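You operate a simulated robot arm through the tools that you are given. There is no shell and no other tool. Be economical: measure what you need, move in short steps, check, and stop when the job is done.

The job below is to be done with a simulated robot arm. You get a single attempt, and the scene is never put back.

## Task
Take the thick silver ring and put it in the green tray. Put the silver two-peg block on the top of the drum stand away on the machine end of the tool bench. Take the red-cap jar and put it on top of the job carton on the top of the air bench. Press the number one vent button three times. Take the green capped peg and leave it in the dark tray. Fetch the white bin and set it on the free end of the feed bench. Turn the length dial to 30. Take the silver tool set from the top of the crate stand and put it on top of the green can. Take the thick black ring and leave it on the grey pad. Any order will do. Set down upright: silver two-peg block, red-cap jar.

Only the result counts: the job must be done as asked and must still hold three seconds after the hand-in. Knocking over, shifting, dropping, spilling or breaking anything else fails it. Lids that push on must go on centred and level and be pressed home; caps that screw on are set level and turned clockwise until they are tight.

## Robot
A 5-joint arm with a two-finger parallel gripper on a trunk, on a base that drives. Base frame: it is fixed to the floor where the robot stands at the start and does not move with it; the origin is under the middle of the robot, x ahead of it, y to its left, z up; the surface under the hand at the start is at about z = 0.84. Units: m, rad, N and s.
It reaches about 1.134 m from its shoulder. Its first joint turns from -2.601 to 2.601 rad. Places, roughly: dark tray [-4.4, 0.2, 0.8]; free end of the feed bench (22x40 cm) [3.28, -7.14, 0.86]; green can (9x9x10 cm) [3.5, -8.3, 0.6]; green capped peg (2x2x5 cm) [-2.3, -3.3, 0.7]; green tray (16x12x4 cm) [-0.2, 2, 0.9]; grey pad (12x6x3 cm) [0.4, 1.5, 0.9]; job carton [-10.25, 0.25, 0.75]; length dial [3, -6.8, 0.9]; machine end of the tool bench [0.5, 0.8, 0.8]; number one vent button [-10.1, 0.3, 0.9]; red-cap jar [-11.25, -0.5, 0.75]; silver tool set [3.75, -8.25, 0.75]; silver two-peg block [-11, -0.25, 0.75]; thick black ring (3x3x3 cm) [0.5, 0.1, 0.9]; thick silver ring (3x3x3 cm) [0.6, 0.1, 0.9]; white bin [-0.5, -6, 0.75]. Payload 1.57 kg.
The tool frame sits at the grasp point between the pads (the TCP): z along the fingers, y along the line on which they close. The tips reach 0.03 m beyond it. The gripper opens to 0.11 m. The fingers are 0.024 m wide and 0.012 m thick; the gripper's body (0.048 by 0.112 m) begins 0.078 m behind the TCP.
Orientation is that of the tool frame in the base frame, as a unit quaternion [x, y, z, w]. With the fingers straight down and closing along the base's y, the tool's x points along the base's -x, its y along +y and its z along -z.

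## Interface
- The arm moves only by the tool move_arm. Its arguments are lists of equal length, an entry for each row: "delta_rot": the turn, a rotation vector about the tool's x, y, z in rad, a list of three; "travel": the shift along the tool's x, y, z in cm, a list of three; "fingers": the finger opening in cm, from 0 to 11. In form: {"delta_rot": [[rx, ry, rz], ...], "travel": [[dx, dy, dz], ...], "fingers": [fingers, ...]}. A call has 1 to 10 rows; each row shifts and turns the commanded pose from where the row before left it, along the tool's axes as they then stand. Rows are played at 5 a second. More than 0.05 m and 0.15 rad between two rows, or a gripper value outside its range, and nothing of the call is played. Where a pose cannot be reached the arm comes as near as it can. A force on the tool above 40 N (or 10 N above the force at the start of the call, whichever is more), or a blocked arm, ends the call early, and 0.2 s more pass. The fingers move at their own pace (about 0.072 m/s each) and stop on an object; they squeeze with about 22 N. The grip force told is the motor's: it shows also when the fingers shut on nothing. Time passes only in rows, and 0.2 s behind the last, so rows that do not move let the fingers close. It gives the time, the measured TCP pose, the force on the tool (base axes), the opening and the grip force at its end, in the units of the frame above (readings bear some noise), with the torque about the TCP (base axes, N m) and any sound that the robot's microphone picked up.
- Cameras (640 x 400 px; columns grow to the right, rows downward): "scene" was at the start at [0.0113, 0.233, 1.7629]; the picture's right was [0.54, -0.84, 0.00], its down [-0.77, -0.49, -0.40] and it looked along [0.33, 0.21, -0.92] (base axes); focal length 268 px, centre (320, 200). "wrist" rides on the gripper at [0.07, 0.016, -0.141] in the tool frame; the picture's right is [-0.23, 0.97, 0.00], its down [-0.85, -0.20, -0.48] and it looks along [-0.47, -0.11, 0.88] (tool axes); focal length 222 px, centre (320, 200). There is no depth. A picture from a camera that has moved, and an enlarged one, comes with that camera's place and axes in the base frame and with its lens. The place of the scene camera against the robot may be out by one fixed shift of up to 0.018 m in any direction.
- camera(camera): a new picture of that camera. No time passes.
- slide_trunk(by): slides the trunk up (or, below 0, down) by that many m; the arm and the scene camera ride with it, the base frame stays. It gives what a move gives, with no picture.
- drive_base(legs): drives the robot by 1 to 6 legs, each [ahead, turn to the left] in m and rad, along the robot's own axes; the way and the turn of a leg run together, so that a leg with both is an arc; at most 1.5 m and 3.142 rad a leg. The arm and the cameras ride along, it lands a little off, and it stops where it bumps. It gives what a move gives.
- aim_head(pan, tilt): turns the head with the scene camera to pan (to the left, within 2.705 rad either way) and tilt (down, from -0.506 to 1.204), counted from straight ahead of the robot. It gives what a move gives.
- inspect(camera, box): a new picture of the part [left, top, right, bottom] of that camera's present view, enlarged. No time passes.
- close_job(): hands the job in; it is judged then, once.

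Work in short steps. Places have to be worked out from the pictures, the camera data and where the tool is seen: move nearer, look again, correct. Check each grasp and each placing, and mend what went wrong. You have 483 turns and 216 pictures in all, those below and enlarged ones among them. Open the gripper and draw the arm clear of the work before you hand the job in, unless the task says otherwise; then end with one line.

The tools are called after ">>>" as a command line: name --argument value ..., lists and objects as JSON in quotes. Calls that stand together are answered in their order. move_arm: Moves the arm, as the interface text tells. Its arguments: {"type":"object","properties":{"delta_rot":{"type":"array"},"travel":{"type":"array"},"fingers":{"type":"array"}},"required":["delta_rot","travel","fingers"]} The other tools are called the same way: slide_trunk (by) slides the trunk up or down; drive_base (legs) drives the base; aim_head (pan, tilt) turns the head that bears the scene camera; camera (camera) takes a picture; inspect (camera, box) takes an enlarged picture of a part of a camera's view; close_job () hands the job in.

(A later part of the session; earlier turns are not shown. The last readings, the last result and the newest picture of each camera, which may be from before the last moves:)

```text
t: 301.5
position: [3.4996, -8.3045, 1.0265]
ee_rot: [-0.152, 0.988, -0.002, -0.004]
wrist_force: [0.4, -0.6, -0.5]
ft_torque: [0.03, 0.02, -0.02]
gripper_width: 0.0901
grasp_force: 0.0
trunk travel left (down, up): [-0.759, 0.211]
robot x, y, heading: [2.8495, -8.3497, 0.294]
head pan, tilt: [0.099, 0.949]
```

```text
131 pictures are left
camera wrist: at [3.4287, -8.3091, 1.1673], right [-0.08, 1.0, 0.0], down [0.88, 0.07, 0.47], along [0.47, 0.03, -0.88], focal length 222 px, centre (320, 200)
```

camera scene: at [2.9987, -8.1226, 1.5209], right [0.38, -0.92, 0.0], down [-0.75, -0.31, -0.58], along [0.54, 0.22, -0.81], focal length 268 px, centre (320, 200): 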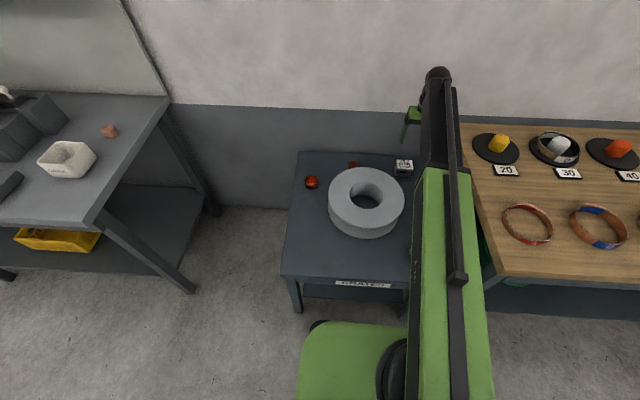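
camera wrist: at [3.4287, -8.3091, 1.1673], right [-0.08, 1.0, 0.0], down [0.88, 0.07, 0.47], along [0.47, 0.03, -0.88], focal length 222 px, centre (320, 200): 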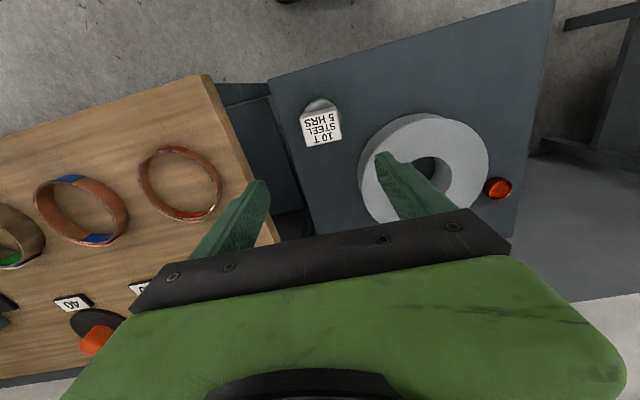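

Tool set rests on the can. Now return to the sample bench to see about the green bin.

>>> slide_trunk --by 0.2

>>> drive_base --legs '[[-0.5, 0], [0, 1.58], [1.5, 0], [1.5, 0], [0.2, 0], [0, 1.57]]'

>>> aim_head --pan -0.1 --tilt 0.6

>>> camera --camera "scene"

```text
t: 303.6
position: [3.5, -8.3039, 1.2252]
ee_rot: [-0.151, 0.988, -0.001, -0.006]
wrist_force: [-0.3, -0.4, -0.6]
ft_torque: [-0.03, -0.02, 0.03]
gripper_width: 0.09
grasp_force: 0.1
trunk travel left (down, up): [-0.959, 0.011]
robot x, y, heading: [2.8471, -8.349, 0.296]
head pan, tilt: [0.099, 0.949]
```

```text
t: 329.6
position: [0.7421, -5.4889, 1.2255]
ee_rot: [0.988, 0.154, 0.006, 0.0]
wrist_force: [-0.2, 0.4, 0.3]
ft_torque: [-0.06, 0.02, 0.0]
gripper_width: 0.09
grasp_force: 0.0
trunk travel left (down, up): [-0.959, 0.011]
robot x, y, heading: [1.4028, -5.4735, -2.847]
head pan, tilt: [0.099, 0.949]
```

```text
t: 330.4
position: [0.7413, -5.4899, 1.2261]
ee_rot: [0.988, 0.155, 0.005, -0.001]
wrist_force: [0.5, -0.2, -0.7]
ft_torque: [-0.02, -0.01, 0.01]
gripper_width: 0.0901
grasp_force: 0.0
trunk travel left (down, up): [-0.959, 0.011]
robot x, y, heading: [1.4039, -5.4755, -2.851]
head pan, tilt: [-0.099, 0.6]
```

```text
130 pictures are left
camera scene: at [1.4204, -5.6408, 1.9713], right [-0.2, 0.98, 0.0], down [0.55, 0.11, -0.82], along [-0.81, -0.16, -0.57], focal length 268 px, centre (320, 200)
```

scene: 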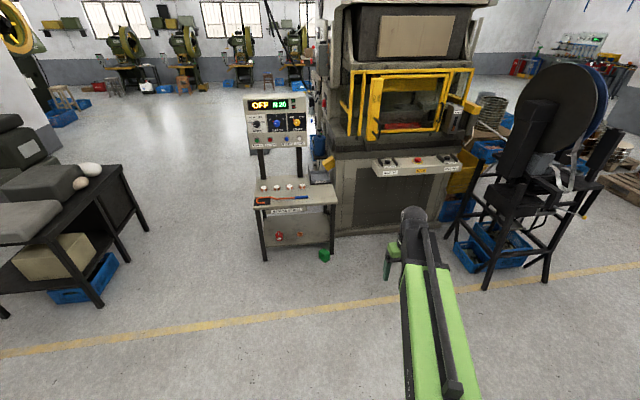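

>>> inspect --camera "scene" --box '[250, 175, 350, 270]'

```text
4.21 times, centred on (300, 222) of scene
camera zoom: at [1.4204, -5.6408, 1.9713], right [-0.2, 0.98, 0.0], down [0.55, 0.11, -0.82], along [-0.81, -0.16, -0.57], focal length 1131 px, centre (404, 105)
```

zoom: 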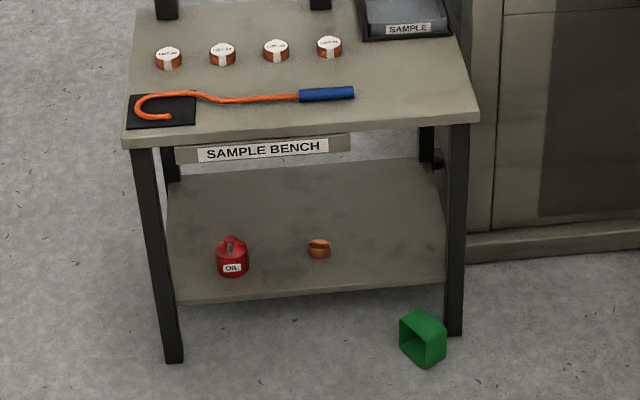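

The green bin lies on its side by the right front leg. My plan: use the orange hook as an extension. First a close top view of the bench; drive closer.

>>> drive_base --legs '[[1.1, 0]]'

>>> camera --camera "wrist"

>>> aim_head --pan 0.1 --tilt 0.9

>>> camera --camera "scene"

```text
t: 336.0
position: [-0.3095, -5.8224, 1.2244]
ee_rot: [0.987, 0.159, 0.006, -0.001]
wrist_force: [-0.3, -0.8, 0.7]
ft_torque: [-0.04, 0.01, 0.02]
gripper_width: 0.0901
grasp_force: 0.0
trunk travel left (down, up): [-0.959, 0.011]
robot x, y, heading: [0.3533, -5.7989, -2.834]
head pan, tilt: [-0.099, 0.6]
```

```text
128 pictures are left
camera wrist: at [-0.2405, -5.8164, 1.3671], right [0.09, -1.0, 0.0], down [-0.88, -0.08, 0.47], along [-0.47, -0.04, -0.88], focal length 222 px, centre (320, 200)
```

wrist: 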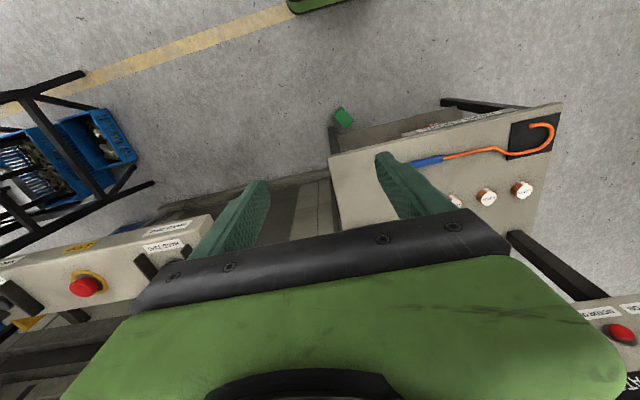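

```text
t: 336.8
position: [-0.3085, -5.8223, 1.2259]
ee_rot: [0.987, 0.159, 0.006, -0.001]
wrist_force: [0.7, 0.2, 0.1]
ft_torque: [0.0, 0.0, 0.0]
gripper_width: 0.0901
grasp_force: 0.2
trunk travel left (down, up): [-0.959, 0.011]
robot x, y, heading: [0.353, -5.7965, -2.837]
head pan, tilt: [0.099, 0.901]
```

```text
127 pictures are left
camera scene: at [0.3884, -5.9775, 1.9467], right [-0.39, 0.92, 0.0], down [0.72, 0.31, -0.62], along [-0.57, -0.24, -0.78], focal length 268 px, centre (320, 200)
```

scene: 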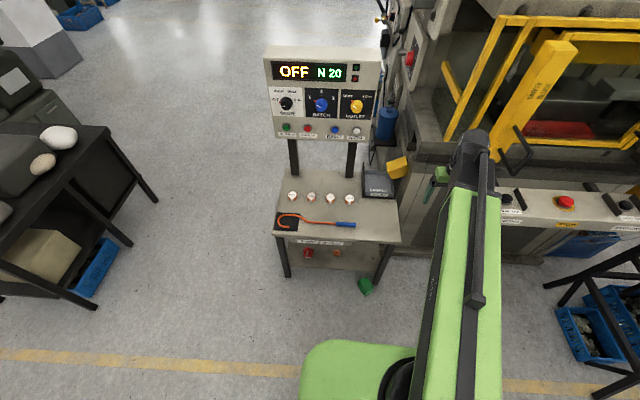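

>>> inspect --camera "scene" --box '[260, 160, 420, 300]'

```text
2.86 times, centred on (340, 230) of scene
camera zoom: at [0.3884, -5.9775, 1.9467], right [-0.39, 0.92, 0.0], down [0.72, 0.31, -0.62], along [-0.57, -0.24, -0.78], focal length 767 px, centre (263, 114)
```

zoom: 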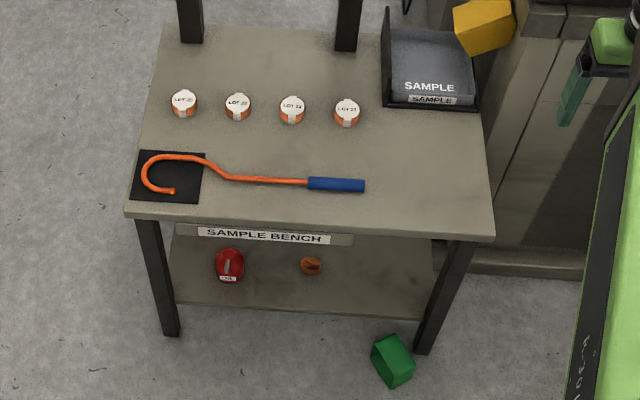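

The strip along the front of the bench is free for the whole hook length. Plan: pick up the hook top-down, turn it 180° so its handle faces the left, then regrasp from the left with a tilted tool so it hangs down. First align the tool over the handle (≈ e 5.79, n −2.27).

>>> move_arm --delta_rot '[[0, 0, -0.145], [0, 0, -0.145], [0, 0, -0.145], [0, 0, -0.145], [0, 0, -0.145], [0, 0, -0.145], [0, 0, -0.145], [0, 0, -0.145], [0, 0, -0.145], [0, 0, -0.145]]' --travel '[[0, 0, 0], [0, 0, 0], [0, 0, 0], [0, 0, 0], [0, 0, 0], [0, 0, 0], [0, 0, 0], [0, 0, 0], [0, 0, 0], [0, 0, 0]]' --fingers '[5, 5, 5, 5, 5, 5, 5, 5, 5, 5]'

>>> move_arm --delta_rot '[[0, 0, -0.107], [0, 0, 0], [0, 0, 0], [0, 0, 0], [0, 0, 0], [0, 0, 0], [0, 0, 0], [0, 0, 0]]' --travel '[[0, 0, 0], [-4, -2.8, 0], [-4, -2.8, 0], [-4, -2.8, 0], [-4, -2.8, 0], [-4, -2.8, 0], [-4, -2.8, 0], [-4, -2.8, 0]]' --fingers '[5, 5, 5, 5, 5, 5, 5, 5]'

>>> camera --camera "wrist"

```text
t: 339.0
position: [-0.3084, -5.8221, 1.2248]
ee_rot: [0.632, 0.775, 0.005, 0.002]
wrist_force: [-0.3, -0.4, 0.5]
ft_torque: [0.0, 0.04, 0.01]
gripper_width: 0.0502
grasp_force: 0.0
trunk travel left (down, up): [-0.959, 0.011]
robot x, y, heading: [0.3528, -5.8003, -2.838]
head pan, tilt: [0.099, 0.901]
```

```text
t: 340.8
position: [-0.4123, -6.151, 1.2255]
ee_rot: [0.591, 0.806, 0.004, 0.004]
wrist_force: [0.3, -0.1, -0.2]
ft_torque: [0.03, 0.03, -0.02]
gripper_width: 0.05
grasp_force: 0.1
trunk travel left (down, up): [-0.959, 0.011]
robot x, y, heading: [0.3546, -5.7976, -2.834]
head pan, tilt: [0.099, 0.901]
```

```text
125 pictures are left
camera wrist: at [-0.4202, -6.0796, 1.3663], right [1.0, 0.08, 0.01], down [0.06, -0.88, 0.48], along [0.05, -0.47, -0.88], focal length 222 px, centre (320, 200)
```

wrist: 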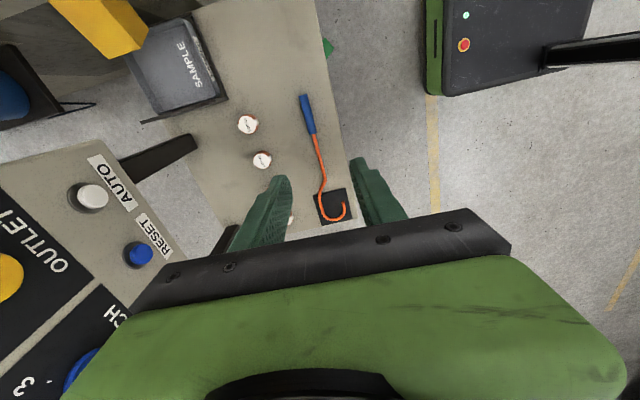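

Handle end ≈(-0.455,-6.118), rod toward (0.314,-0.949). Move over the handle's inner part and lower for a close record of its pose.

>>> move_arm --delta_rot '[[0, 0, 0], [0, 0, 0]]' --travel '[[-2.5, -1.47, 0], [-2.5, -1.47, 0]]' --fingers '[5, 5]'

>>> slide_trunk --by -0.37

>>> camera --camera "wrist"

```text
t: 341.4
position: [-0.4231, -6.2061, 1.2262]
ee_rot: [0.592, 0.806, 0.005, 0.003]
wrist_force: [-0.1, 0.3, -0.5]
ft_torque: [0.01, 0.01, 0.0]
gripper_width: 0.0502
grasp_force: 0.0
trunk travel left (down, up): [-0.959, 0.011]
robot x, y, heading: [0.3566, -5.7962, -2.839]
head pan, tilt: [0.099, 0.901]
```

```text
t: 345.0
position: [-0.4233, -6.205, 0.8543]
ee_rot: [0.591, 0.806, 0.003, 0.003]
wrist_force: [0.1, -0.4, -0.4]
ft_torque: [-0.02, 0.03, -0.04]
gripper_width: 0.0501
grasp_force: 0.0
trunk travel left (down, up): [-0.589, 0.381]
robot x, y, heading: [0.3535, -5.8024, -2.837]
head pan, tilt: [0.099, 0.901]
```

```text
124 pictures are left
camera wrist: at [-0.432, -6.1341, 0.9968], right [1.0, 0.08, 0.01], down [0.06, -0.88, 0.48], along [0.05, -0.47, -0.88], focal length 222 px, centre (320, 200)
```

wrist: 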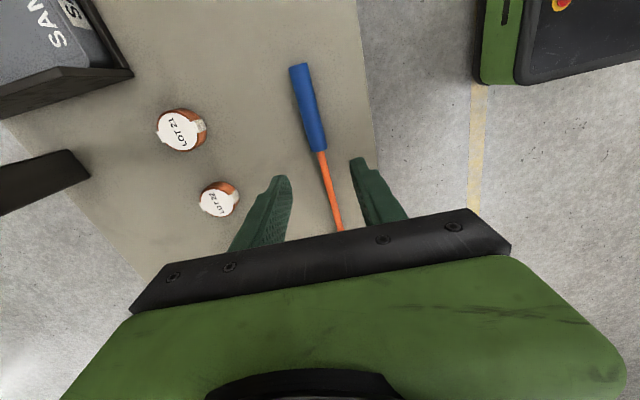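

Shift 1.1 cm onto the handle's axis and lower in steps to the bench surface.

>>> move_arm --delta_rot '[[0, 0, 0]]' --travel '[[0, -1.1, 0]]' --fingers '[5]'

>>> slide_trunk --by -0.13

>>> camera --camera "wrist"

```text
t: 345.4
position: [-0.4346, -6.2077, 0.8556]
ee_rot: [0.59, 0.807, 0.004, 0.003]
wrist_force: [0.2, 0.8, 0.3]
ft_torque: [0.01, -0.02, 0.01]
gripper_width: 0.0501
grasp_force: 0.1
trunk travel left (down, up): [-0.589, 0.381]
robot x, y, heading: [0.3529, -5.8013, -2.84]
head pan, tilt: [0.099, 0.901]
```

```text
t: 347.0
position: [-0.433, -6.2066, 0.725]
ee_rot: [0.591, 0.807, 0.004, 0.003]
wrist_force: [0.2, -0.3, 0.2]
ft_torque: [0.01, 0.0, 0.0]
gripper_width: 0.0501
grasp_force: 0.0
trunk travel left (down, up): [-0.459, 0.511]
robot x, y, heading: [0.3509, -5.7995, -2.839]
head pan, tilt: [0.099, 0.901]
```

```text
123 pictures are left
camera wrist: at [-0.4423, -6.1371, 0.8668], right [1.0, 0.08, 0.01], down [0.06, -0.88, 0.48], along [0.05, -0.47, -0.88], focal length 222 px, centre (320, 200)
```

wrist: 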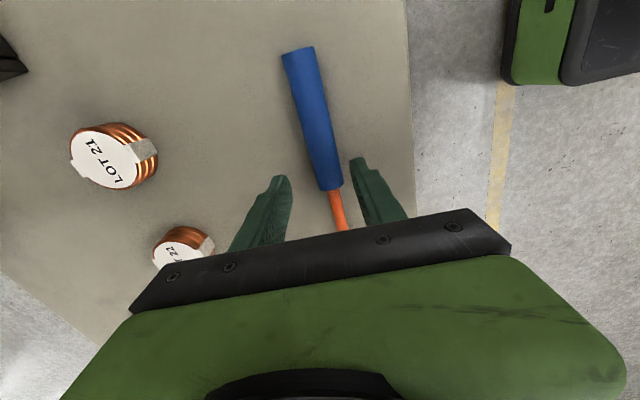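

>>> slide_trunk --by -0.035

>>> slide_trunk --by -0.008

>>> camera --camera "wrist"

```text
t: 347.8
position: [-0.4327, -6.2084, 0.6901]
ee_rot: [0.591, 0.807, 0.005, 0.003]
wrist_force: [-0.1, 0.6, -0.3]
ft_torque: [0.01, 0.03, 0.03]
gripper_width: 0.0501
grasp_force: 0.1
trunk travel left (down, up): [-0.424, 0.546]
robot x, y, heading: [0.3536, -5.801, -2.83]
head pan, tilt: [0.099, 0.901]
```

```text
t: 348.2
position: [-0.4335, -6.2071, 0.6901]
ee_rot: [0.59, 0.807, 0.002, 0.002]
wrist_force: [-1.2, -2.2, 38.8]
ft_torque: [-0.28, 1.18, -0.05]
gripper_width: 0.0505
grasp_force: 0.7
trunk travel left (down, up): [-0.42, 0.55]
robot x, y, heading: [0.3553, -5.798, -2.836]
head pan, tilt: [0.099, 0.901]
stopped: the force on the tool passed its limit at 52 N (the readings are from after the stop); the commanded pose is now the measured one
```

```text
122 pictures are left
camera wrist: at [-0.4407, -6.1364, 0.8309], right [1.0, 0.08, 0.0], down [0.07, -0.88, 0.48], along [0.04, -0.48, -0.88], focal length 222 px, centre (320, 200)
```

wrist: 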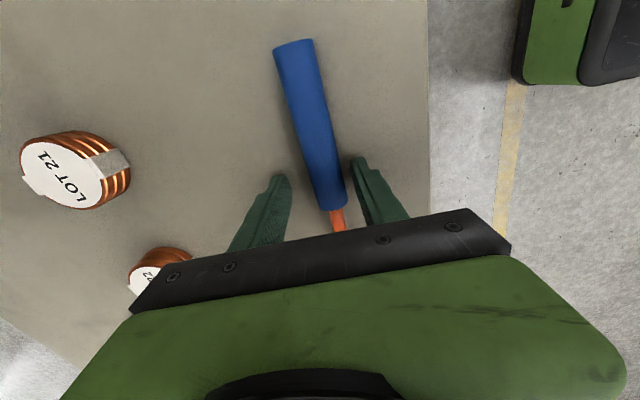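

Bench at z≈0.66. Raise 2 mm and close on the handle.

>>> slide_trunk --by 0.004

>>> move_arm --delta_rot '[[0, 0, 0], [0, 0, 0], [0, 0, 0], [0, 0, 0]]' --travel '[[0, 0, 0], [0, 0, 0], [0, 0, 0], [0, 0, 0]]' --fingers '[1, 1, 1, 1]'

>>> slide_trunk --by 0.05

>>> camera --camera "wrist"

```text
t: 348.7
position: [-0.4353, -6.2081, 0.6903]
ee_rot: [0.591, 0.807, 0.003, 0.003]
wrist_force: [1.3, 1.0, 3.5]
ft_torque: [0.02, 0.06, -0.03]
gripper_width: 0.0492
grasp_force: 0.0
trunk travel left (down, up): [-0.424, 0.546]
robot x, y, heading: [0.354, -5.8029, -2.835]
head pan, tilt: [0.099, 0.901]
```

```text
t: 349.7
position: [-0.4347, -6.2075, 0.6901]
ee_rot: [0.591, 0.807, 0.004, 0.002]
wrist_force: [-0.3, -0.3, -0.3]
ft_torque: [0.02, -0.01, 0.0]
gripper_width: 0.0241
grasp_force: 21.7
trunk travel left (down, up): [-0.424, 0.546]
robot x, y, heading: [0.3531, -5.8025, -2.831]
head pan, tilt: [0.099, 0.901]
```

```text
t: 350.7
position: [-0.4353, -6.2079, 0.7396]
ee_rot: [0.59, 0.807, 0.003, 0.003]
wrist_force: [0.4, -0.6, -1.8]
ft_torque: [0.05, -0.06, 0.0]
gripper_width: 0.0239
grasp_force: 22.3
trunk travel left (down, up): [-0.474, 0.496]
robot x, y, heading: [0.3502, -5.7997, -2.838]
head pan, tilt: [0.099, 0.901]
```

```text
121 pictures are left
camera wrist: at [-0.4427, -6.1375, 0.8812], right [1.0, 0.08, 0.01], down [0.06, -0.88, 0.48], along [0.04, -0.48, -0.88], focal length 222 px, centre (320, 200)
```

wrist: 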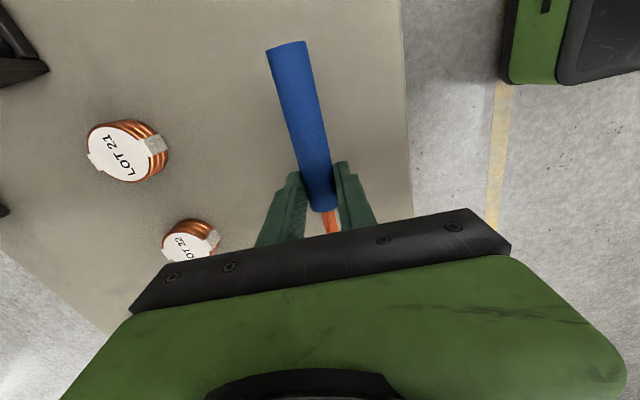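

Hook held. Raise 0.2 m and spin it 180° on the robot's side (through +n).

>>> slide_trunk --by 0.2

>>> move_arm --delta_rot '[[0, 0, -0.15], [0, 0, -0.15], [0, 0, -0.15], [0, 0, -0.15], [0, 0, -0.15], [0, 0, -0.15], [0, 0, -0.15], [0, 0, -0.15], [0, 0, -0.15], [0, 0, -0.15]]' --travel '[[0, 0, 0], [0, 0, 0], [0, 0, 0], [0, 0, 0], [0, 0, 0], [0, 0, 0], [0, 0, 0], [0, 0, 0], [0, 0, 0], [0, 0, 0]]' --fingers '[1, 1, 1, 1, 1, 1, 1, 1, 1, 1]'

>>> camera --camera "scene"

```text
t: 352.8
position: [-0.4342, -6.2085, 0.9407]
ee_rot: [0.591, 0.807, 0.004, 0.002]
wrist_force: [0.1, -0.7, -1.2]
ft_torque: [0.05, 0.03, -0.01]
gripper_width: 0.0243
grasp_force: 22.1
trunk travel left (down, up): [-0.674, 0.296]
robot x, y, heading: [0.3549, -5.8003, -2.839]
head pan, tilt: [0.099, 0.901]
```

```text
t: 355.0
position: [-0.4349, -6.2087, 0.941]
ee_rot: [-0.118, 0.993, 0.0, 0.004]
wrist_force: [0.9, -0.1, -0.6]
ft_torque: [0.01, 0.05, -0.01]
gripper_width: 0.024
grasp_force: 22.2
trunk travel left (down, up): [-0.674, 0.296]
robot x, y, heading: [0.3545, -5.7993, -2.84]
head pan, tilt: [0.099, 0.901]
```

```text
120 pictures are left
camera scene: at [0.3883, -5.9776, 1.6614], right [-0.39, 0.92, 0.0], down [0.72, 0.31, -0.62], along [-0.57, -0.24, -0.78], focal length 268 px, centre (320, 200)
```

scene: 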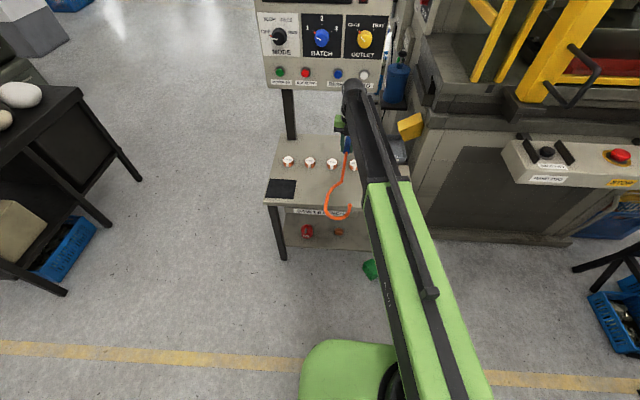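

The hook stays level in the grip. Better idea: with the rod pointing outward and the tool pitched inward, the hook hangs down in front of the boom end. I back away to free space, turn the rod outward and test the inward pitch range.

>>> drive_base --legs '[[-0.7, 0]]'

>>> move_arm --delta_rot '[[0, 0, 0.15], [0, 0, 0.15], [0, 0, 0.15], [0, 0, 0.15], [0, 0, 0.15], [0, 0, 0.15], [0, 0, 0.15], [0, 0, 0.15], [0, 0, 0.15], [0, 0, 0.15]]' --travel '[[0, 0, 0], [0, 0, 0], [0, 0, 0], [0, 0, 0], [0, 0, 0], [0, 0, 0], [0, 0, 0], [0, 0, 0], [0, 0, 0], [0, 0, 0]]' --fingers '[1, 1, 1, 1, 1, 1, 1, 1, 1, 1]'

>>> move_arm --delta_rot '[[0, 0, 0.15], [0, 0, 0.15], [0, 0, 0.15], [0, 0, 0.15], [0, 0, 0.15], [0, 0, 0.15], [0, 0, 0.15], [0, 0, 0.15], [0, 0, 0.15]]' --travel '[[0, 0, 0], [0, 0, 0], [0, 0, 0], [0, 0, 0], [0, 0, 0], [0, 0, 0], [0, 0, 0], [0, 0, 0], [0, 0, 0]]' --fingers '[1, 1, 1, 1, 1, 1, 1, 1, 1]'

```text
t: 358.9
position: [0.2295, -5.9955, 0.9406]
ee_rot: [-0.115, 0.993, 0.0, 0.005]
wrist_force: [-0.1, 0.4, -1.1]
ft_torque: [0.02, 0.01, -0.02]
gripper_width: 0.0241
grasp_force: 22.1
trunk travel left (down, up): [-0.674, 0.296]
robot x, y, heading: [1.0183, -5.5896, -2.844]
head pan, tilt: [0.099, 0.901]
```

```text
t: 361.1
position: [0.2294, -5.9961, 0.9411]
ee_rot: [0.593, 0.805, 0.004, 0.002]
wrist_force: [-0.5, 0.4, -1.5]
ft_torque: [0.02, 0.0, 0.03]
gripper_width: 0.0243
grasp_force: 21.7
trunk travel left (down, up): [-0.674, 0.296]
robot x, y, heading: [1.0161, -5.5895, -2.845]
head pan, tilt: [0.099, 0.901]
```

```text
t: 363.1
position: [0.23, -5.9963, 0.94]
ee_rot: [0.966, 0.257, 0.004, -0.001]
wrist_force: [0.4, 0.0, -1.0]
ft_torque: [0.02, -0.03, 0.03]
gripper_width: 0.0244
grasp_force: 22.1
trunk travel left (down, up): [-0.674, 0.296]
robot x, y, heading: [1.0205, -5.5908, -2.839]
head pan, tilt: [0.099, 0.901]
```

Rod now points outward. Pull in 0.2 m, then pitch the tool inward in steps.

>>> move_arm --delta_rot '[[0, 0, 0.044], [0, 0, 0], [0, 0, 0], [0, 0, 0], [0, 0, 0], [0, 0, 0]]' --travel '[[0, 0, 0], [4.5, 0, 0], [4.5, 0, 0], [4.5, 0, 0], [4.5, 0, 0], [4, 0, 0]]' --fingers '[1, 1, 1, 1, 1, 1]'

>>> move_arm --delta_rot '[[0, 0.12, 0], [0, 0.12, 0], [0, 0.12, 0], [0, 0.12, 0], [0, 0.12, 0]]' --travel '[[0, 0, 0], [0, 0, 0], [0, 0, 0], [0, 0, 0], [0, 0, 0]]' --fingers '[1, 1, 1, 1, 1]'

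>>> camera --camera "scene"

```text
t: 364.5
position: [0.4253, -5.8956, 0.9404]
ee_rot: [0.971, 0.238, 0.005, 0.0]
wrist_force: [-0.2, 0.6, -0.7]
ft_torque: [0.05, -0.03, 0.01]
gripper_width: 0.0242
grasp_force: 21.8
trunk travel left (down, up): [-0.674, 0.296]
robot x, y, heading: [1.0162, -5.5909, -2.842]
head pan, tilt: [0.099, 0.901]
```

```text
t: 365.4
position: [0.4188, -5.8976, 0.9582]
ee_rot: [0.954, 0.232, 0.182, -0.044]
wrist_force: [-8.1, -4.5, -40.2]
ft_torque: [0.63, -0.98, 0.02]
gripper_width: 0.0242
grasp_force: 22.1
out of reach, approached as far as the arm can: row 2, 3, 4
trunk travel left (down, up): [-0.674, 0.296]
robot x, y, heading: [1.0183, -5.593, -2.844]
head pan, tilt: [0.099, 0.901]
stopped in row 4: the force on the tool passed its limit at 174 N (the readings are from after the stop); the commanded pose is now the measured one
```

```text
119 pictures are left
camera scene: at [1.0527, -5.7686, 1.6614], right [-0.39, 0.92, 0.0], down [0.72, 0.3, -0.62], along [-0.57, -0.24, -0.78], focal length 268 px, centre (320, 200)
```

scene: 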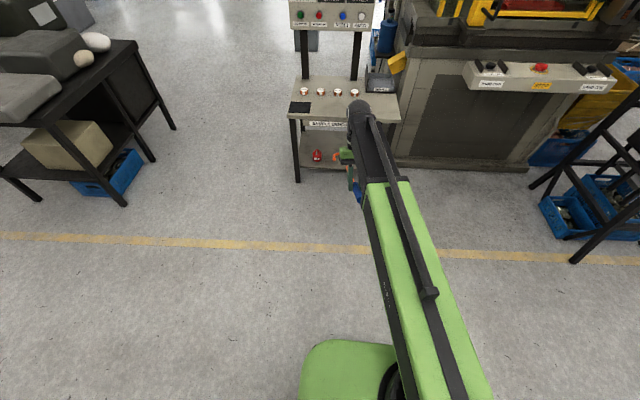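

Inward pitch is blocked by the gripper's side (force spike). I go back to straight down; outward pitch with the rod pointing inward should work. First check the hook and look at the bin.

>>> move_arm --delta_rot '[[0, -0.12, 0], [0, -0.12, 0], [0, -0.13, 0]]' --travel '[[0, 0, 0], [0, 0, 0], [0, 0, 0]]' --fingers '[1, 1, 1]'

>>> aim_head --pan 0.45 --tilt 0.9

>>> camera --camera "scene"

>>> camera --camera "wrist"

```text
t: 366.2
position: [0.42, -5.8961, 0.9403]
ee_rot: [0.972, 0.236, 0.005, 0.0]
wrist_force: [0.4, 0.3, -0.9]
ft_torque: [0.02, -0.08, -0.01]
gripper_width: 0.024
grasp_force: 21.7
out of reach, approached as far as the arm can: row 1, 2
trunk travel left (down, up): [-0.674, 0.296]
robot x, y, heading: [1.018, -5.5952, -2.843]
head pan, tilt: [0.099, 0.901]
```

```text
t: 367.0
position: [0.4215, -5.8974, 0.9392]
ee_rot: [0.971, 0.237, 0.007, 0.0]
wrist_force: [0.3, -0.5, -1.6]
ft_torque: [0.02, -0.06, -0.03]
gripper_width: 0.0239
grasp_force: 22.1
trunk travel left (down, up): [-0.674, 0.296]
robot x, y, heading: [1.0193, -5.5885, -2.841]
head pan, tilt: [0.45, 0.901]
```

```text
118 pictures are left
camera scene: at [1.0668, -5.7907, 1.6614], right [-0.68, 0.73, 0.0], down [0.57, 0.53, -0.62], along [-0.46, -0.42, -0.78], focal length 268 px, centre (320, 200)
```

scene: 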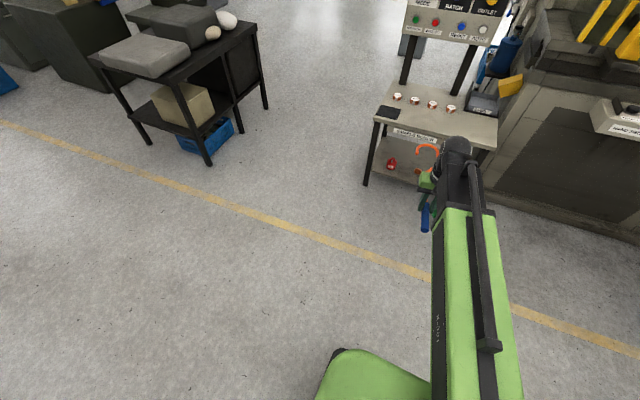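

```text
117 pictures are left
camera wrist: at [0.4865, -5.8805, 1.0821], right [0.25, -0.97, 0.0], down [-0.86, -0.22, 0.47], along [-0.45, -0.11, -0.88], focal length 222 px, centre (320, 200)
```

wrist: 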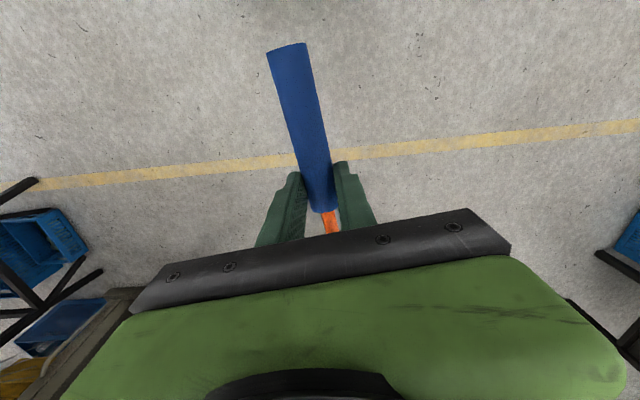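

Hook is unchanged in the grip. Extend a bit, spin the hook so its rod points to the robot.

>>> move_arm --delta_rot '[[0, 0, 0], [0, 0, 0], [0, 0, 0], [0, 0, 0], [0, 0, 0]]' --travel '[[-4.5, 0, 0], [-4.5, 0, 0], [-4.5, 0, 0], [-4.5, 0, 0], [-4, 0, 0]]' --fingers '[1, 1, 1, 1, 1]'

>>> move_arm --delta_rot '[[0, 0, -0.15], [0, 0, -0.15], [0, 0, -0.15], [0, 0, -0.15], [0, 0, -0.15], [0, 0, -0.15], [0, 0, -0.15], [0, 0, -0.15], [0, 0, -0.15], [0, 0, -0.15]]' --travel '[[0, 0, 0], [0, 0, 0], [0, 0, 0], [0, 0, 0], [0, 0, 0], [0, 0, 0], [0, 0, 0], [0, 0, 0], [0, 0, 0], [0, 0, 0]]' --fingers '[1, 1, 1, 1, 1, 1, 1, 1, 1, 1]'

>>> move_arm --delta_rot '[[0, 0, -0.15], [0, 0, -0.15], [0, 0, -0.15], [0, 0, -0.15], [0, 0, -0.15], [0, 0, -0.15], [0, 0, -0.15], [0, 0, -0.15], [0, 0, -0.15], [0, 0, -0.15]]' --travel '[[0, 0, 0], [0, 0, 0], [0, 0, 0], [0, 0, 0], [0, 0, 0], [0, 0, 0], [0, 0, 0], [0, 0, 0], [0, 0, 0], [0, 0, 0]]' --fingers '[1, 1, 1, 1, 1, 1, 1, 1, 1, 1]'

>>> move_arm --delta_rot '[[0, 0, -0.14]]' --travel '[[0, 0, 0]]' --fingers '[1]'

```text
t: 368.2
position: [0.2234, -5.9999, 0.9399]
ee_rot: [0.972, 0.236, 0.006, -0.001]
wrist_force: [-0.2, 0.3, -2.4]
ft_torque: [0.0, -0.03, -0.03]
gripper_width: 0.0242
grasp_force: 22.0
trunk travel left (down, up): [-0.674, 0.296]
robot x, y, heading: [1.0171, -5.5911, -2.84]
head pan, tilt: [0.45, 0.901]
```

```text
t: 370.4
position: [0.2245, -5.9978, 0.9397]
ee_rot: [0.548, 0.836, 0.005, 0.004]
wrist_force: [-0.1, -0.6, -1.1]
ft_torque: [0.03, 0.05, -0.02]
gripper_width: 0.0241
grasp_force: 22.1
trunk travel left (down, up): [-0.674, 0.296]
robot x, y, heading: [1.0144, -5.5917, -2.846]
head pan, tilt: [0.45, 0.901]
```

```text
t: 372.6
position: [0.2247, -5.9992, 0.94]
ee_rot: [-0.168, 0.986, 0.001, 0.006]
wrist_force: [-0.3, 0.4, -0.8]
ft_torque: [0.01, 0.07, -0.01]
gripper_width: 0.0246
grasp_force: 22.5
trunk travel left (down, up): [-0.674, 0.296]
robot x, y, heading: [1.0171, -5.5914, -2.843]
head pan, tilt: [0.45, 0.901]
```

```text
t: 373.0
position: [0.2338, -6.0141, 0.941]
ee_rot: [-0.189, 0.982, 0.005, 0.004]
wrist_force: [0.6, 0.8, -1.1]
ft_torque: [0.0, 0.02, 0.02]
gripper_width: 0.0241
grasp_force: 22.0
out of reach, approached as far as the arm can: row 1
trunk travel left (down, up): [-0.674, 0.296]
robot x, y, heading: [1.0171, -5.5895, -2.84]
head pan, tilt: [0.45, 0.901]
```

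The roll stops 6.7° short, which is fine. Now pitch outward about the true tangential axis.

>>> move_arm --delta_rot '[[0.0152, 0.1292, 0], [0.0152, 0.1292, 0], [0.0152, 0.1292, 0], [0.0152, 0.1292, 0]]' --travel '[[0, 0, 0], [0, 0, 0], [0, 0, 0], [0, 0, 0]]' --fingers '[1, 1, 1, 1]'

>>> camera --camera "scene"

```text
t: 374.0
position: [0.2342, -6.0149, 0.971]
ee_rot: [-0.182, 0.951, -0.073, -0.241]
wrist_force: [-0.8, -0.5, -1.3]
ft_torque: [0.01, 0.0, 0.0]
gripper_width: 0.024
grasp_force: 21.5
out of reach, approached as far as the arm can: row 2, 3, 4
trunk travel left (down, up): [-0.674, 0.296]
robot x, y, heading: [1.0215, -5.5932, -2.84]
head pan, tilt: [0.45, 0.901]
```

```text
116 pictures are left
camera scene: at [1.0671, -5.7906, 1.6614], right [-0.68, 0.73, 0.0], down [0.57, 0.53, -0.62], along [-0.45, -0.42, -0.78], focal length 268 px, centre (320, 200)
```

scene: 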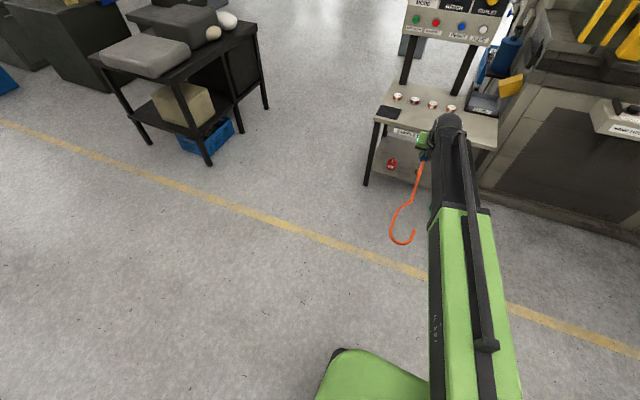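

Works. Continue to about 1.03 rad.

>>> move_arm --delta_rot '[[0.0152, 0.1292, 0], [0.0152, 0.1292, 0], [0.0152, 0.1292, 0], [0.0152, 0.1292, 0]]' --travel '[[0, 0, 0], [0, 0, 0], [0, 0, 0], [0, 0, 0]]' --fingers '[1, 1, 1, 1]'

>>> camera --camera "scene"

```text
t: 375.0
position: [0.2335, -6.0149, 1.0564]
ee_rot: [-0.165, 0.855, -0.145, -0.47]
wrist_force: [0.3, 0.8, -1.2]
ft_torque: [0.01, 0.0, -0.01]
gripper_width: 0.0242
grasp_force: 21.7
out of reach, approached as far as the arm can: row 1, 2, 3, 4
trunk travel left (down, up): [-0.674, 0.296]
robot x, y, heading: [1.02, -5.5898, -2.843]
head pan, tilt: [0.45, 0.901]
```

```text
115 pictures are left
camera scene: at [1.0671, -5.7907, 1.6614], right [-0.68, 0.73, 0.0], down [0.57, 0.53, -0.62], along [-0.45, -0.42, -0.78], focal length 268 px, centre (320, 200)
```

scene: 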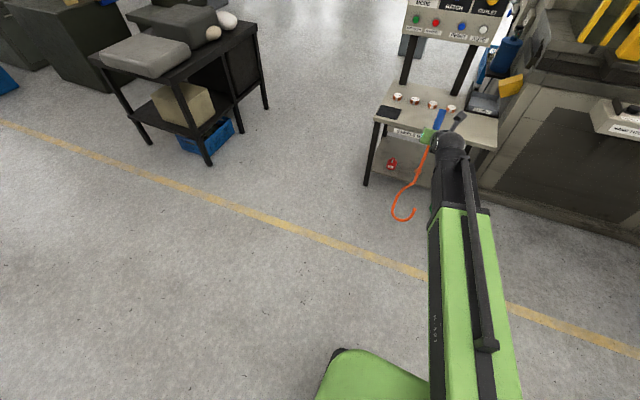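

The hanging hook would only reach down to z≈0.08, not low enough to lift the bin. So I use the other plan: lay the hook with its handle over the bench's left edge and regrasp it end-on from the left. Unpitch first.

>>> move_arm --delta_rot '[[-0.0152, -0.1292, 0], [-0.0152, -0.1292, 0], [-0.0152, -0.1292, 0], [-0.0152, -0.1292, 0], [-0.0152, -0.1292, 0], [-0.0152, -0.1292, 0], [-0.0152, -0.1292, 0], [-0.0152, -0.1292, 0]]' --travel '[[0, 0, 0], [0, 0, 0], [0, 0, 0], [0, 0, 0], [0, 0, 0], [0, 0, 0], [0, 0, 0], [0, 0, 0]]' --fingers '[1, 1, 1, 1, 1, 1, 1, 1]'

>>> move_arm --delta_rot '[[0, 0, 0.15], [0, 0, 0.15], [0, 0, 0.15], [0, 0, 0.15], [0, 0, 0.15], [0, 0, 0.15], [0, 0, 0.15], [0, 0, 0.15], [0, 0, 0.15], [0, 0, 0.15]]' --travel '[[0, 0, 0], [0, 0, 0], [0, 0, 0], [0, 0, 0], [0, 0, 0], [0, 0, 0], [0, 0, 0], [0, 0, 0], [0, 0, 0], [0, 0, 0]]' --fingers '[1, 1, 1, 1, 1, 1, 1, 1, 1, 1]'

```text
t: 376.8
position: [0.2336, -6.0152, 0.9398]
ee_rot: [-0.188, 0.982, 0.004, 0.005]
wrist_force: [0.0, -0.4, -1.3]
ft_torque: [0.0, 0.03, -0.02]
gripper_width: 0.024
grasp_force: 22.1
out of reach, approached as far as the arm can: row 1, 2, 3, 4, 5, 6, 7
trunk travel left (down, up): [-0.674, 0.296]
robot x, y, heading: [1.0211, -5.5916, -2.846]
head pan, tilt: [0.45, 0.901]
```

```text
t: 379.0
position: [0.2336, -6.0151, 0.9404]
ee_rot: [0.533, 0.846, 0.006, 0.0]
wrist_force: [-0.3, 0.2, -1.6]
ft_torque: [0.03, 0.05, 0.02]
gripper_width: 0.0243
grasp_force: 22.5
trunk travel left (down, up): [-0.674, 0.296]
robot x, y, heading: [1.0199, -5.589, -2.849]
head pan, tilt: [0.45, 0.901]
```

>>> move_arm --delta_rot '[[0, 0, 0.15], [0, 0, 0.15], [0, 0, 0.15], [0, 0, 0.15], [0, 0, 0.15], [0, 0, 0.15], [0, 0, 0.15], [0, 0, 0.15], [0, 0, 0.15], [0, 0, 0.15]]' --travel '[[0, 0, 0], [0, 0, 0], [0, 0, 0], [0, 0, 0], [0, 0, 0], [0, 0, 0], [0, 0, 0], [0, 0, 0], [0, 0, 0], [0, 0, 0]]' --fingers '[1, 1, 1, 1, 1, 1, 1, 1, 1, 1]'

>>> move_arm --delta_rot '[[0, 0, 0.15], [0, 0, 0.15], [0, 0, 0.15], [0, 0, 0.15], [0, 0, 0.15], [0, 0, 0.15], [0, 0, 0.15], [0, 0, 0.15], [0, 0, 0.15], [0, 0, 0.15]]' --travel '[[0, 0, 0], [0, 0, 0], [0, 0, 0], [0, 0, 0], [0, 0, 0], [0, 0, 0], [0, 0, 0], [0, 0, 0], [0, 0, 0], [0, 0, 0]]' --fingers '[1, 1, 1, 1, 1, 1, 1, 1, 1, 1]'

>>> move_arm --delta_rot '[[0, 0, 0.14], [0, 0, 0.14]]' --travel '[[0, 0, 0], [0, 0, 0]]' --fingers '[1, 1]'

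```text
t: 381.2
position: [0.2335, -6.0148, 0.9406]
ee_rot: [0.967, 0.256, 0.005, -0.005]
wrist_force: [-0.1, -0.3, -0.8]
ft_torque: [-0.01, -0.05, -0.03]
gripper_width: 0.024
grasp_force: 22.1
trunk travel left (down, up): [-0.674, 0.296]
robot x, y, heading: [1.019, -5.5891, -2.844]
head pan, tilt: [0.45, 0.901]
```

```text
t: 383.4
position: [0.2333, -6.0154, 0.94]
ee_rot: [0.882, -0.471, 0.0, -0.006]
wrist_force: [-0.4, 0.5, -1.6]
ft_torque: [-0.06, 0.01, -0.03]
gripper_width: 0.0239
grasp_force: 22.2
trunk travel left (down, up): [-0.674, 0.296]
robot x, y, heading: [1.0207, -5.5882, -2.841]
head pan, tilt: [0.45, 0.901]
```

```text
t: 384.0
position: [0.2334, -6.0147, 0.9395]
ee_rot: [0.808, -0.589, 0.0, -0.006]
wrist_force: [1.1, 0.6, -1.7]
ft_torque: [-0.03, 0.02, -0.04]
gripper_width: 0.0239
grasp_force: 21.9
trunk travel left (down, up): [-0.674, 0.296]
robot x, y, heading: [1.0164, -5.5885, -2.844]
head pan, tilt: [0.45, 0.901]
```

Orientation right (rod toward −e). Retract 15 cm, drive forward, then carry the hook to the left end of the bench.

>>> move_arm --delta_rot '[[0, 0, 0], [0, 0, 0], [0, 0, 0]]' --travel '[[-0.9, -4.8, 0], [-0.9, -4.8, 0], [-0.9, -4.8, 0]]' --fingers '[1, 1, 1]'

>>> drive_base --legs '[[0.85, 0]]'

>>> camera --camera "scene"

```text
t: 384.8
position: [0.3629, -5.9442, 0.9408]
ee_rot: [0.808, -0.589, 0.0, -0.006]
wrist_force: [-1.0, 0.0, -1.8]
ft_torque: [-0.01, -0.03, 0.01]
gripper_width: 0.024
grasp_force: 22.4
out of reach, approached as far as the arm can: row 3
trunk travel left (down, up): [-0.674, 0.296]
robot x, y, heading: [1.0169, -5.5909, -2.841]
head pan, tilt: [0.45, 0.901]
```

```text
t: 389.3
position: [-0.4453, -6.2017, 0.939]
ee_rot: [0.81, -0.587, 0.0, -0.007]
wrist_force: [0.5, 0.8, -0.4]
ft_torque: [-0.05, -0.04, 0.01]
gripper_width: 0.0241
grasp_force: 22.0
trunk travel left (down, up): [-0.674, 0.296]
robot x, y, heading: [0.206, -5.8454, -2.84]
head pan, tilt: [0.45, 0.901]
```

```text
114 pictures are left
camera scene: at [0.257, -6.0432, 1.6614], right [-0.69, 0.73, 0.0], down [0.57, 0.54, -0.62], along [-0.45, -0.43, -0.78], focal length 268 px, centre (320, 200)
```

scene: 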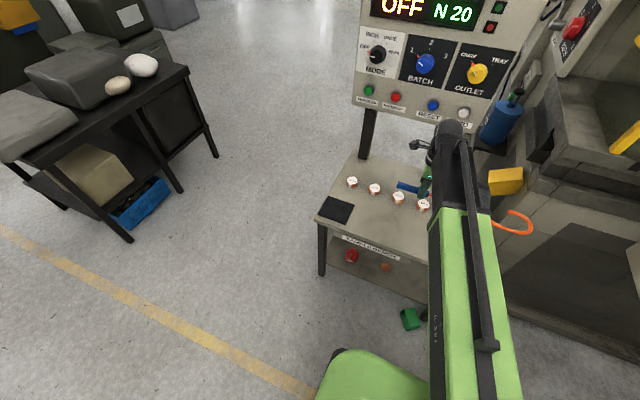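

>>> move_arm --delta_rot '[[0, 0, 0], [0, 0, 0], [0, 0, 0], [0, 0, 0], [0, 0, 0], [0, 0, 0], [0, 0, 0]]' --travel '[[4.82, -0.16, 0], [4.82, -0.16, 0], [4.82, -0.16, 0], [4.82, -0.16, 0], [4.82, -0.16, 0], [4.82, -0.16, 0], [4.82, -0.16, 0]]' --fingers '[1, 1, 1, 1, 1, 1, 1]'

>>> camera --camera "wrist"

>>> camera --camera "scene"

```text
t: 390.9
position: [-0.3293, -6.5195, 0.9398]
ee_rot: [0.81, -0.586, 0.0, -0.007]
wrist_force: [0.6, 0.7, -2.1]
ft_torque: [-0.06, -0.01, -0.04]
gripper_width: 0.0239
grasp_force: 21.9
trunk travel left (down, up): [-0.674, 0.296]
robot x, y, heading: [0.2074, -5.8418, -2.834]
head pan, tilt: [0.45, 0.901]
```

```text
113 pictures are left
camera wrist: at [-0.3259, -6.5928, 1.0803], right [-1.0, -0.09, -0.01], down [-0.08, 0.87, 0.49], along [-0.04, 0.49, -0.87], focal length 222 px, centre (320, 200)
```

wrist: 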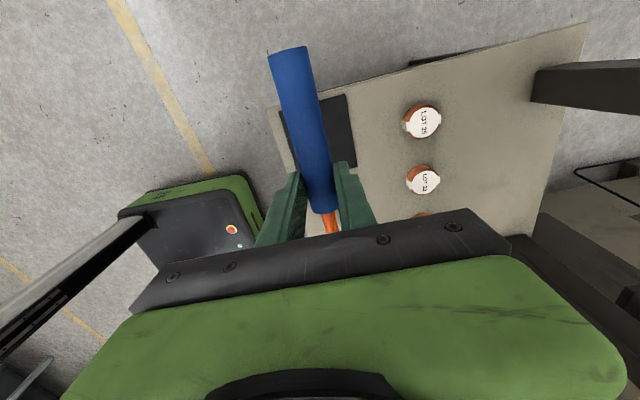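

```text
112 pictures are left
camera scene: at [0.2573, -6.0435, 1.6613], right [-0.69, 0.73, 0.0], down [0.57, 0.54, -0.62], along [-0.45, -0.43, -0.78], focal length 268 px, centre (320, 200)
```

scene: 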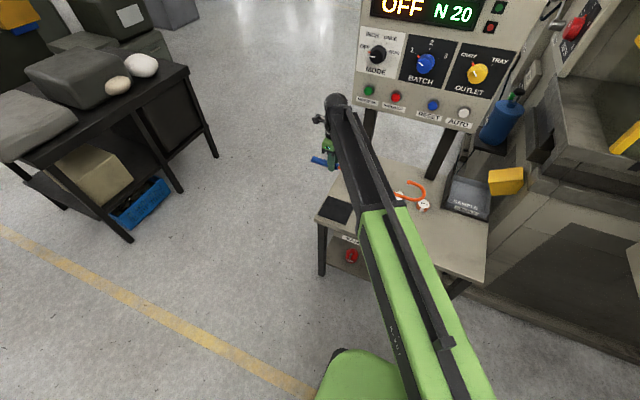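

Position fine: handle end will overhang the left edge by ~5 cm. Lower to just above contact.

>>> slide_trunk --by -0.235

>>> slide_trunk --by -0.008

>>> camera --camera "wrist"

```text
t: 393.4
position: [-0.3309, -6.5182, 0.7059]
ee_rot: [0.81, -0.586, 0.0, -0.007]
wrist_force: [0.3, -0.4, -0.3]
ft_torque: [-0.03, -0.03, 0.03]
gripper_width: 0.0239
grasp_force: 22.0
trunk travel left (down, up): [-0.439, 0.531]
robot x, y, heading: [0.2082, -5.8425, -2.831]
head pan, tilt: [0.45, 0.901]
```

```text
t: 393.9
position: [-0.3294, -6.5191, 0.6977]
ee_rot: [0.81, -0.587, 0.0, -0.007]
wrist_force: [0.4, 0.8, 1.7]
ft_torque: [-0.05, -0.04, 0.03]
gripper_width: 0.0238
grasp_force: 22.4
trunk travel left (down, up): [-0.431, 0.539]
robot x, y, heading: [0.2048, -5.8443, -2.836]
head pan, tilt: [0.45, 0.901]
```

```text
111 pictures are left
camera wrist: at [-0.3257, -6.5918, 0.8377], right [-1.0, -0.09, -0.01], down [-0.08, 0.87, 0.49], along [-0.04, 0.49, -0.87], focal length 222 px, centre (320, 200)
```

wrist: 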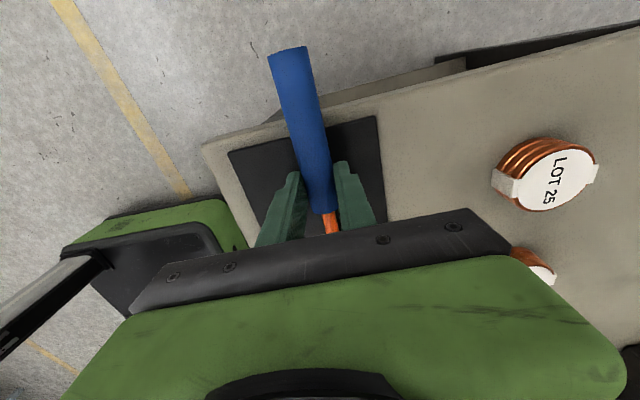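

>>> slide_trunk --by -0.004

>>> move_arm --delta_rot '[[0, 0, 0], [0, 0, 0]]' --travel '[[0, 0, 0], [0, 0, 0]]' --fingers '[5, 5]'

>>> slide_trunk --by 0.25

>>> camera --camera "wrist"

```text
t: 394.5
position: [-0.3291, -6.5187, 0.696]
ee_rot: [0.81, -0.586, -0.001, -0.004]
wrist_force: [-5.1, -6.4, 37.9]
ft_torque: [-0.55, 0.54, -0.06]
gripper_width: 0.0242
grasp_force: 22.1
trunk travel left (down, up): [-0.427, 0.543]
robot x, y, heading: [0.2052, -5.8411, -2.833]
head pan, tilt: [0.45, 0.901]
```

```text
t: 395.1
position: [-0.3263, -6.5171, 0.696]
ee_rot: [0.81, -0.586, -0.001, -0.006]
wrist_force: [21.9, 6.3, 28.2]
ft_torque: [-0.26, -0.22, 0.31]
gripper_width: 0.0301
grasp_force: 0.1
trunk travel left (down, up): [-0.427, 0.543]
robot x, y, heading: [0.2077, -5.8416, -2.837]
head pan, tilt: [0.45, 0.901]
```

```text
t: 397.6
position: [-0.331, -6.5186, 0.9439]
ee_rot: [0.81, -0.587, -0.001, -0.007]
wrist_force: [0.2, 0.0, -0.6]
ft_torque: [0.0, 0.02, 0.03]
gripper_width: 0.05
grasp_force: 0.0
trunk travel left (down, up): [-0.677, 0.293]
robot x, y, heading: [0.2068, -5.8435, -2.835]
head pan, tilt: [0.45, 0.901]
```

```text
110 pictures are left
camera wrist: at [-0.3259, -6.5921, 1.0835], right [-1.0, -0.09, -0.01], down [-0.08, 0.87, 0.49], along [-0.04, 0.49, -0.87], focal length 222 px, centre (320, 200)
```

wrist: 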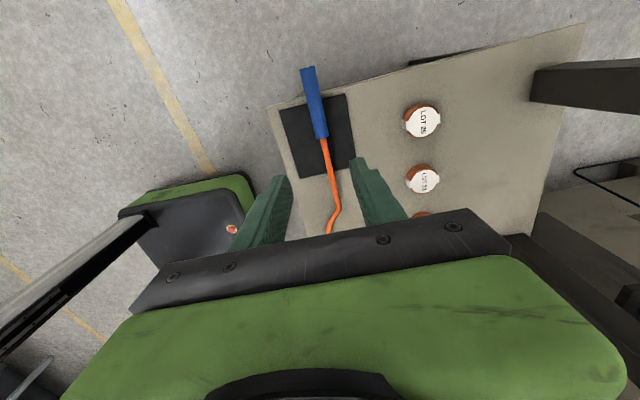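

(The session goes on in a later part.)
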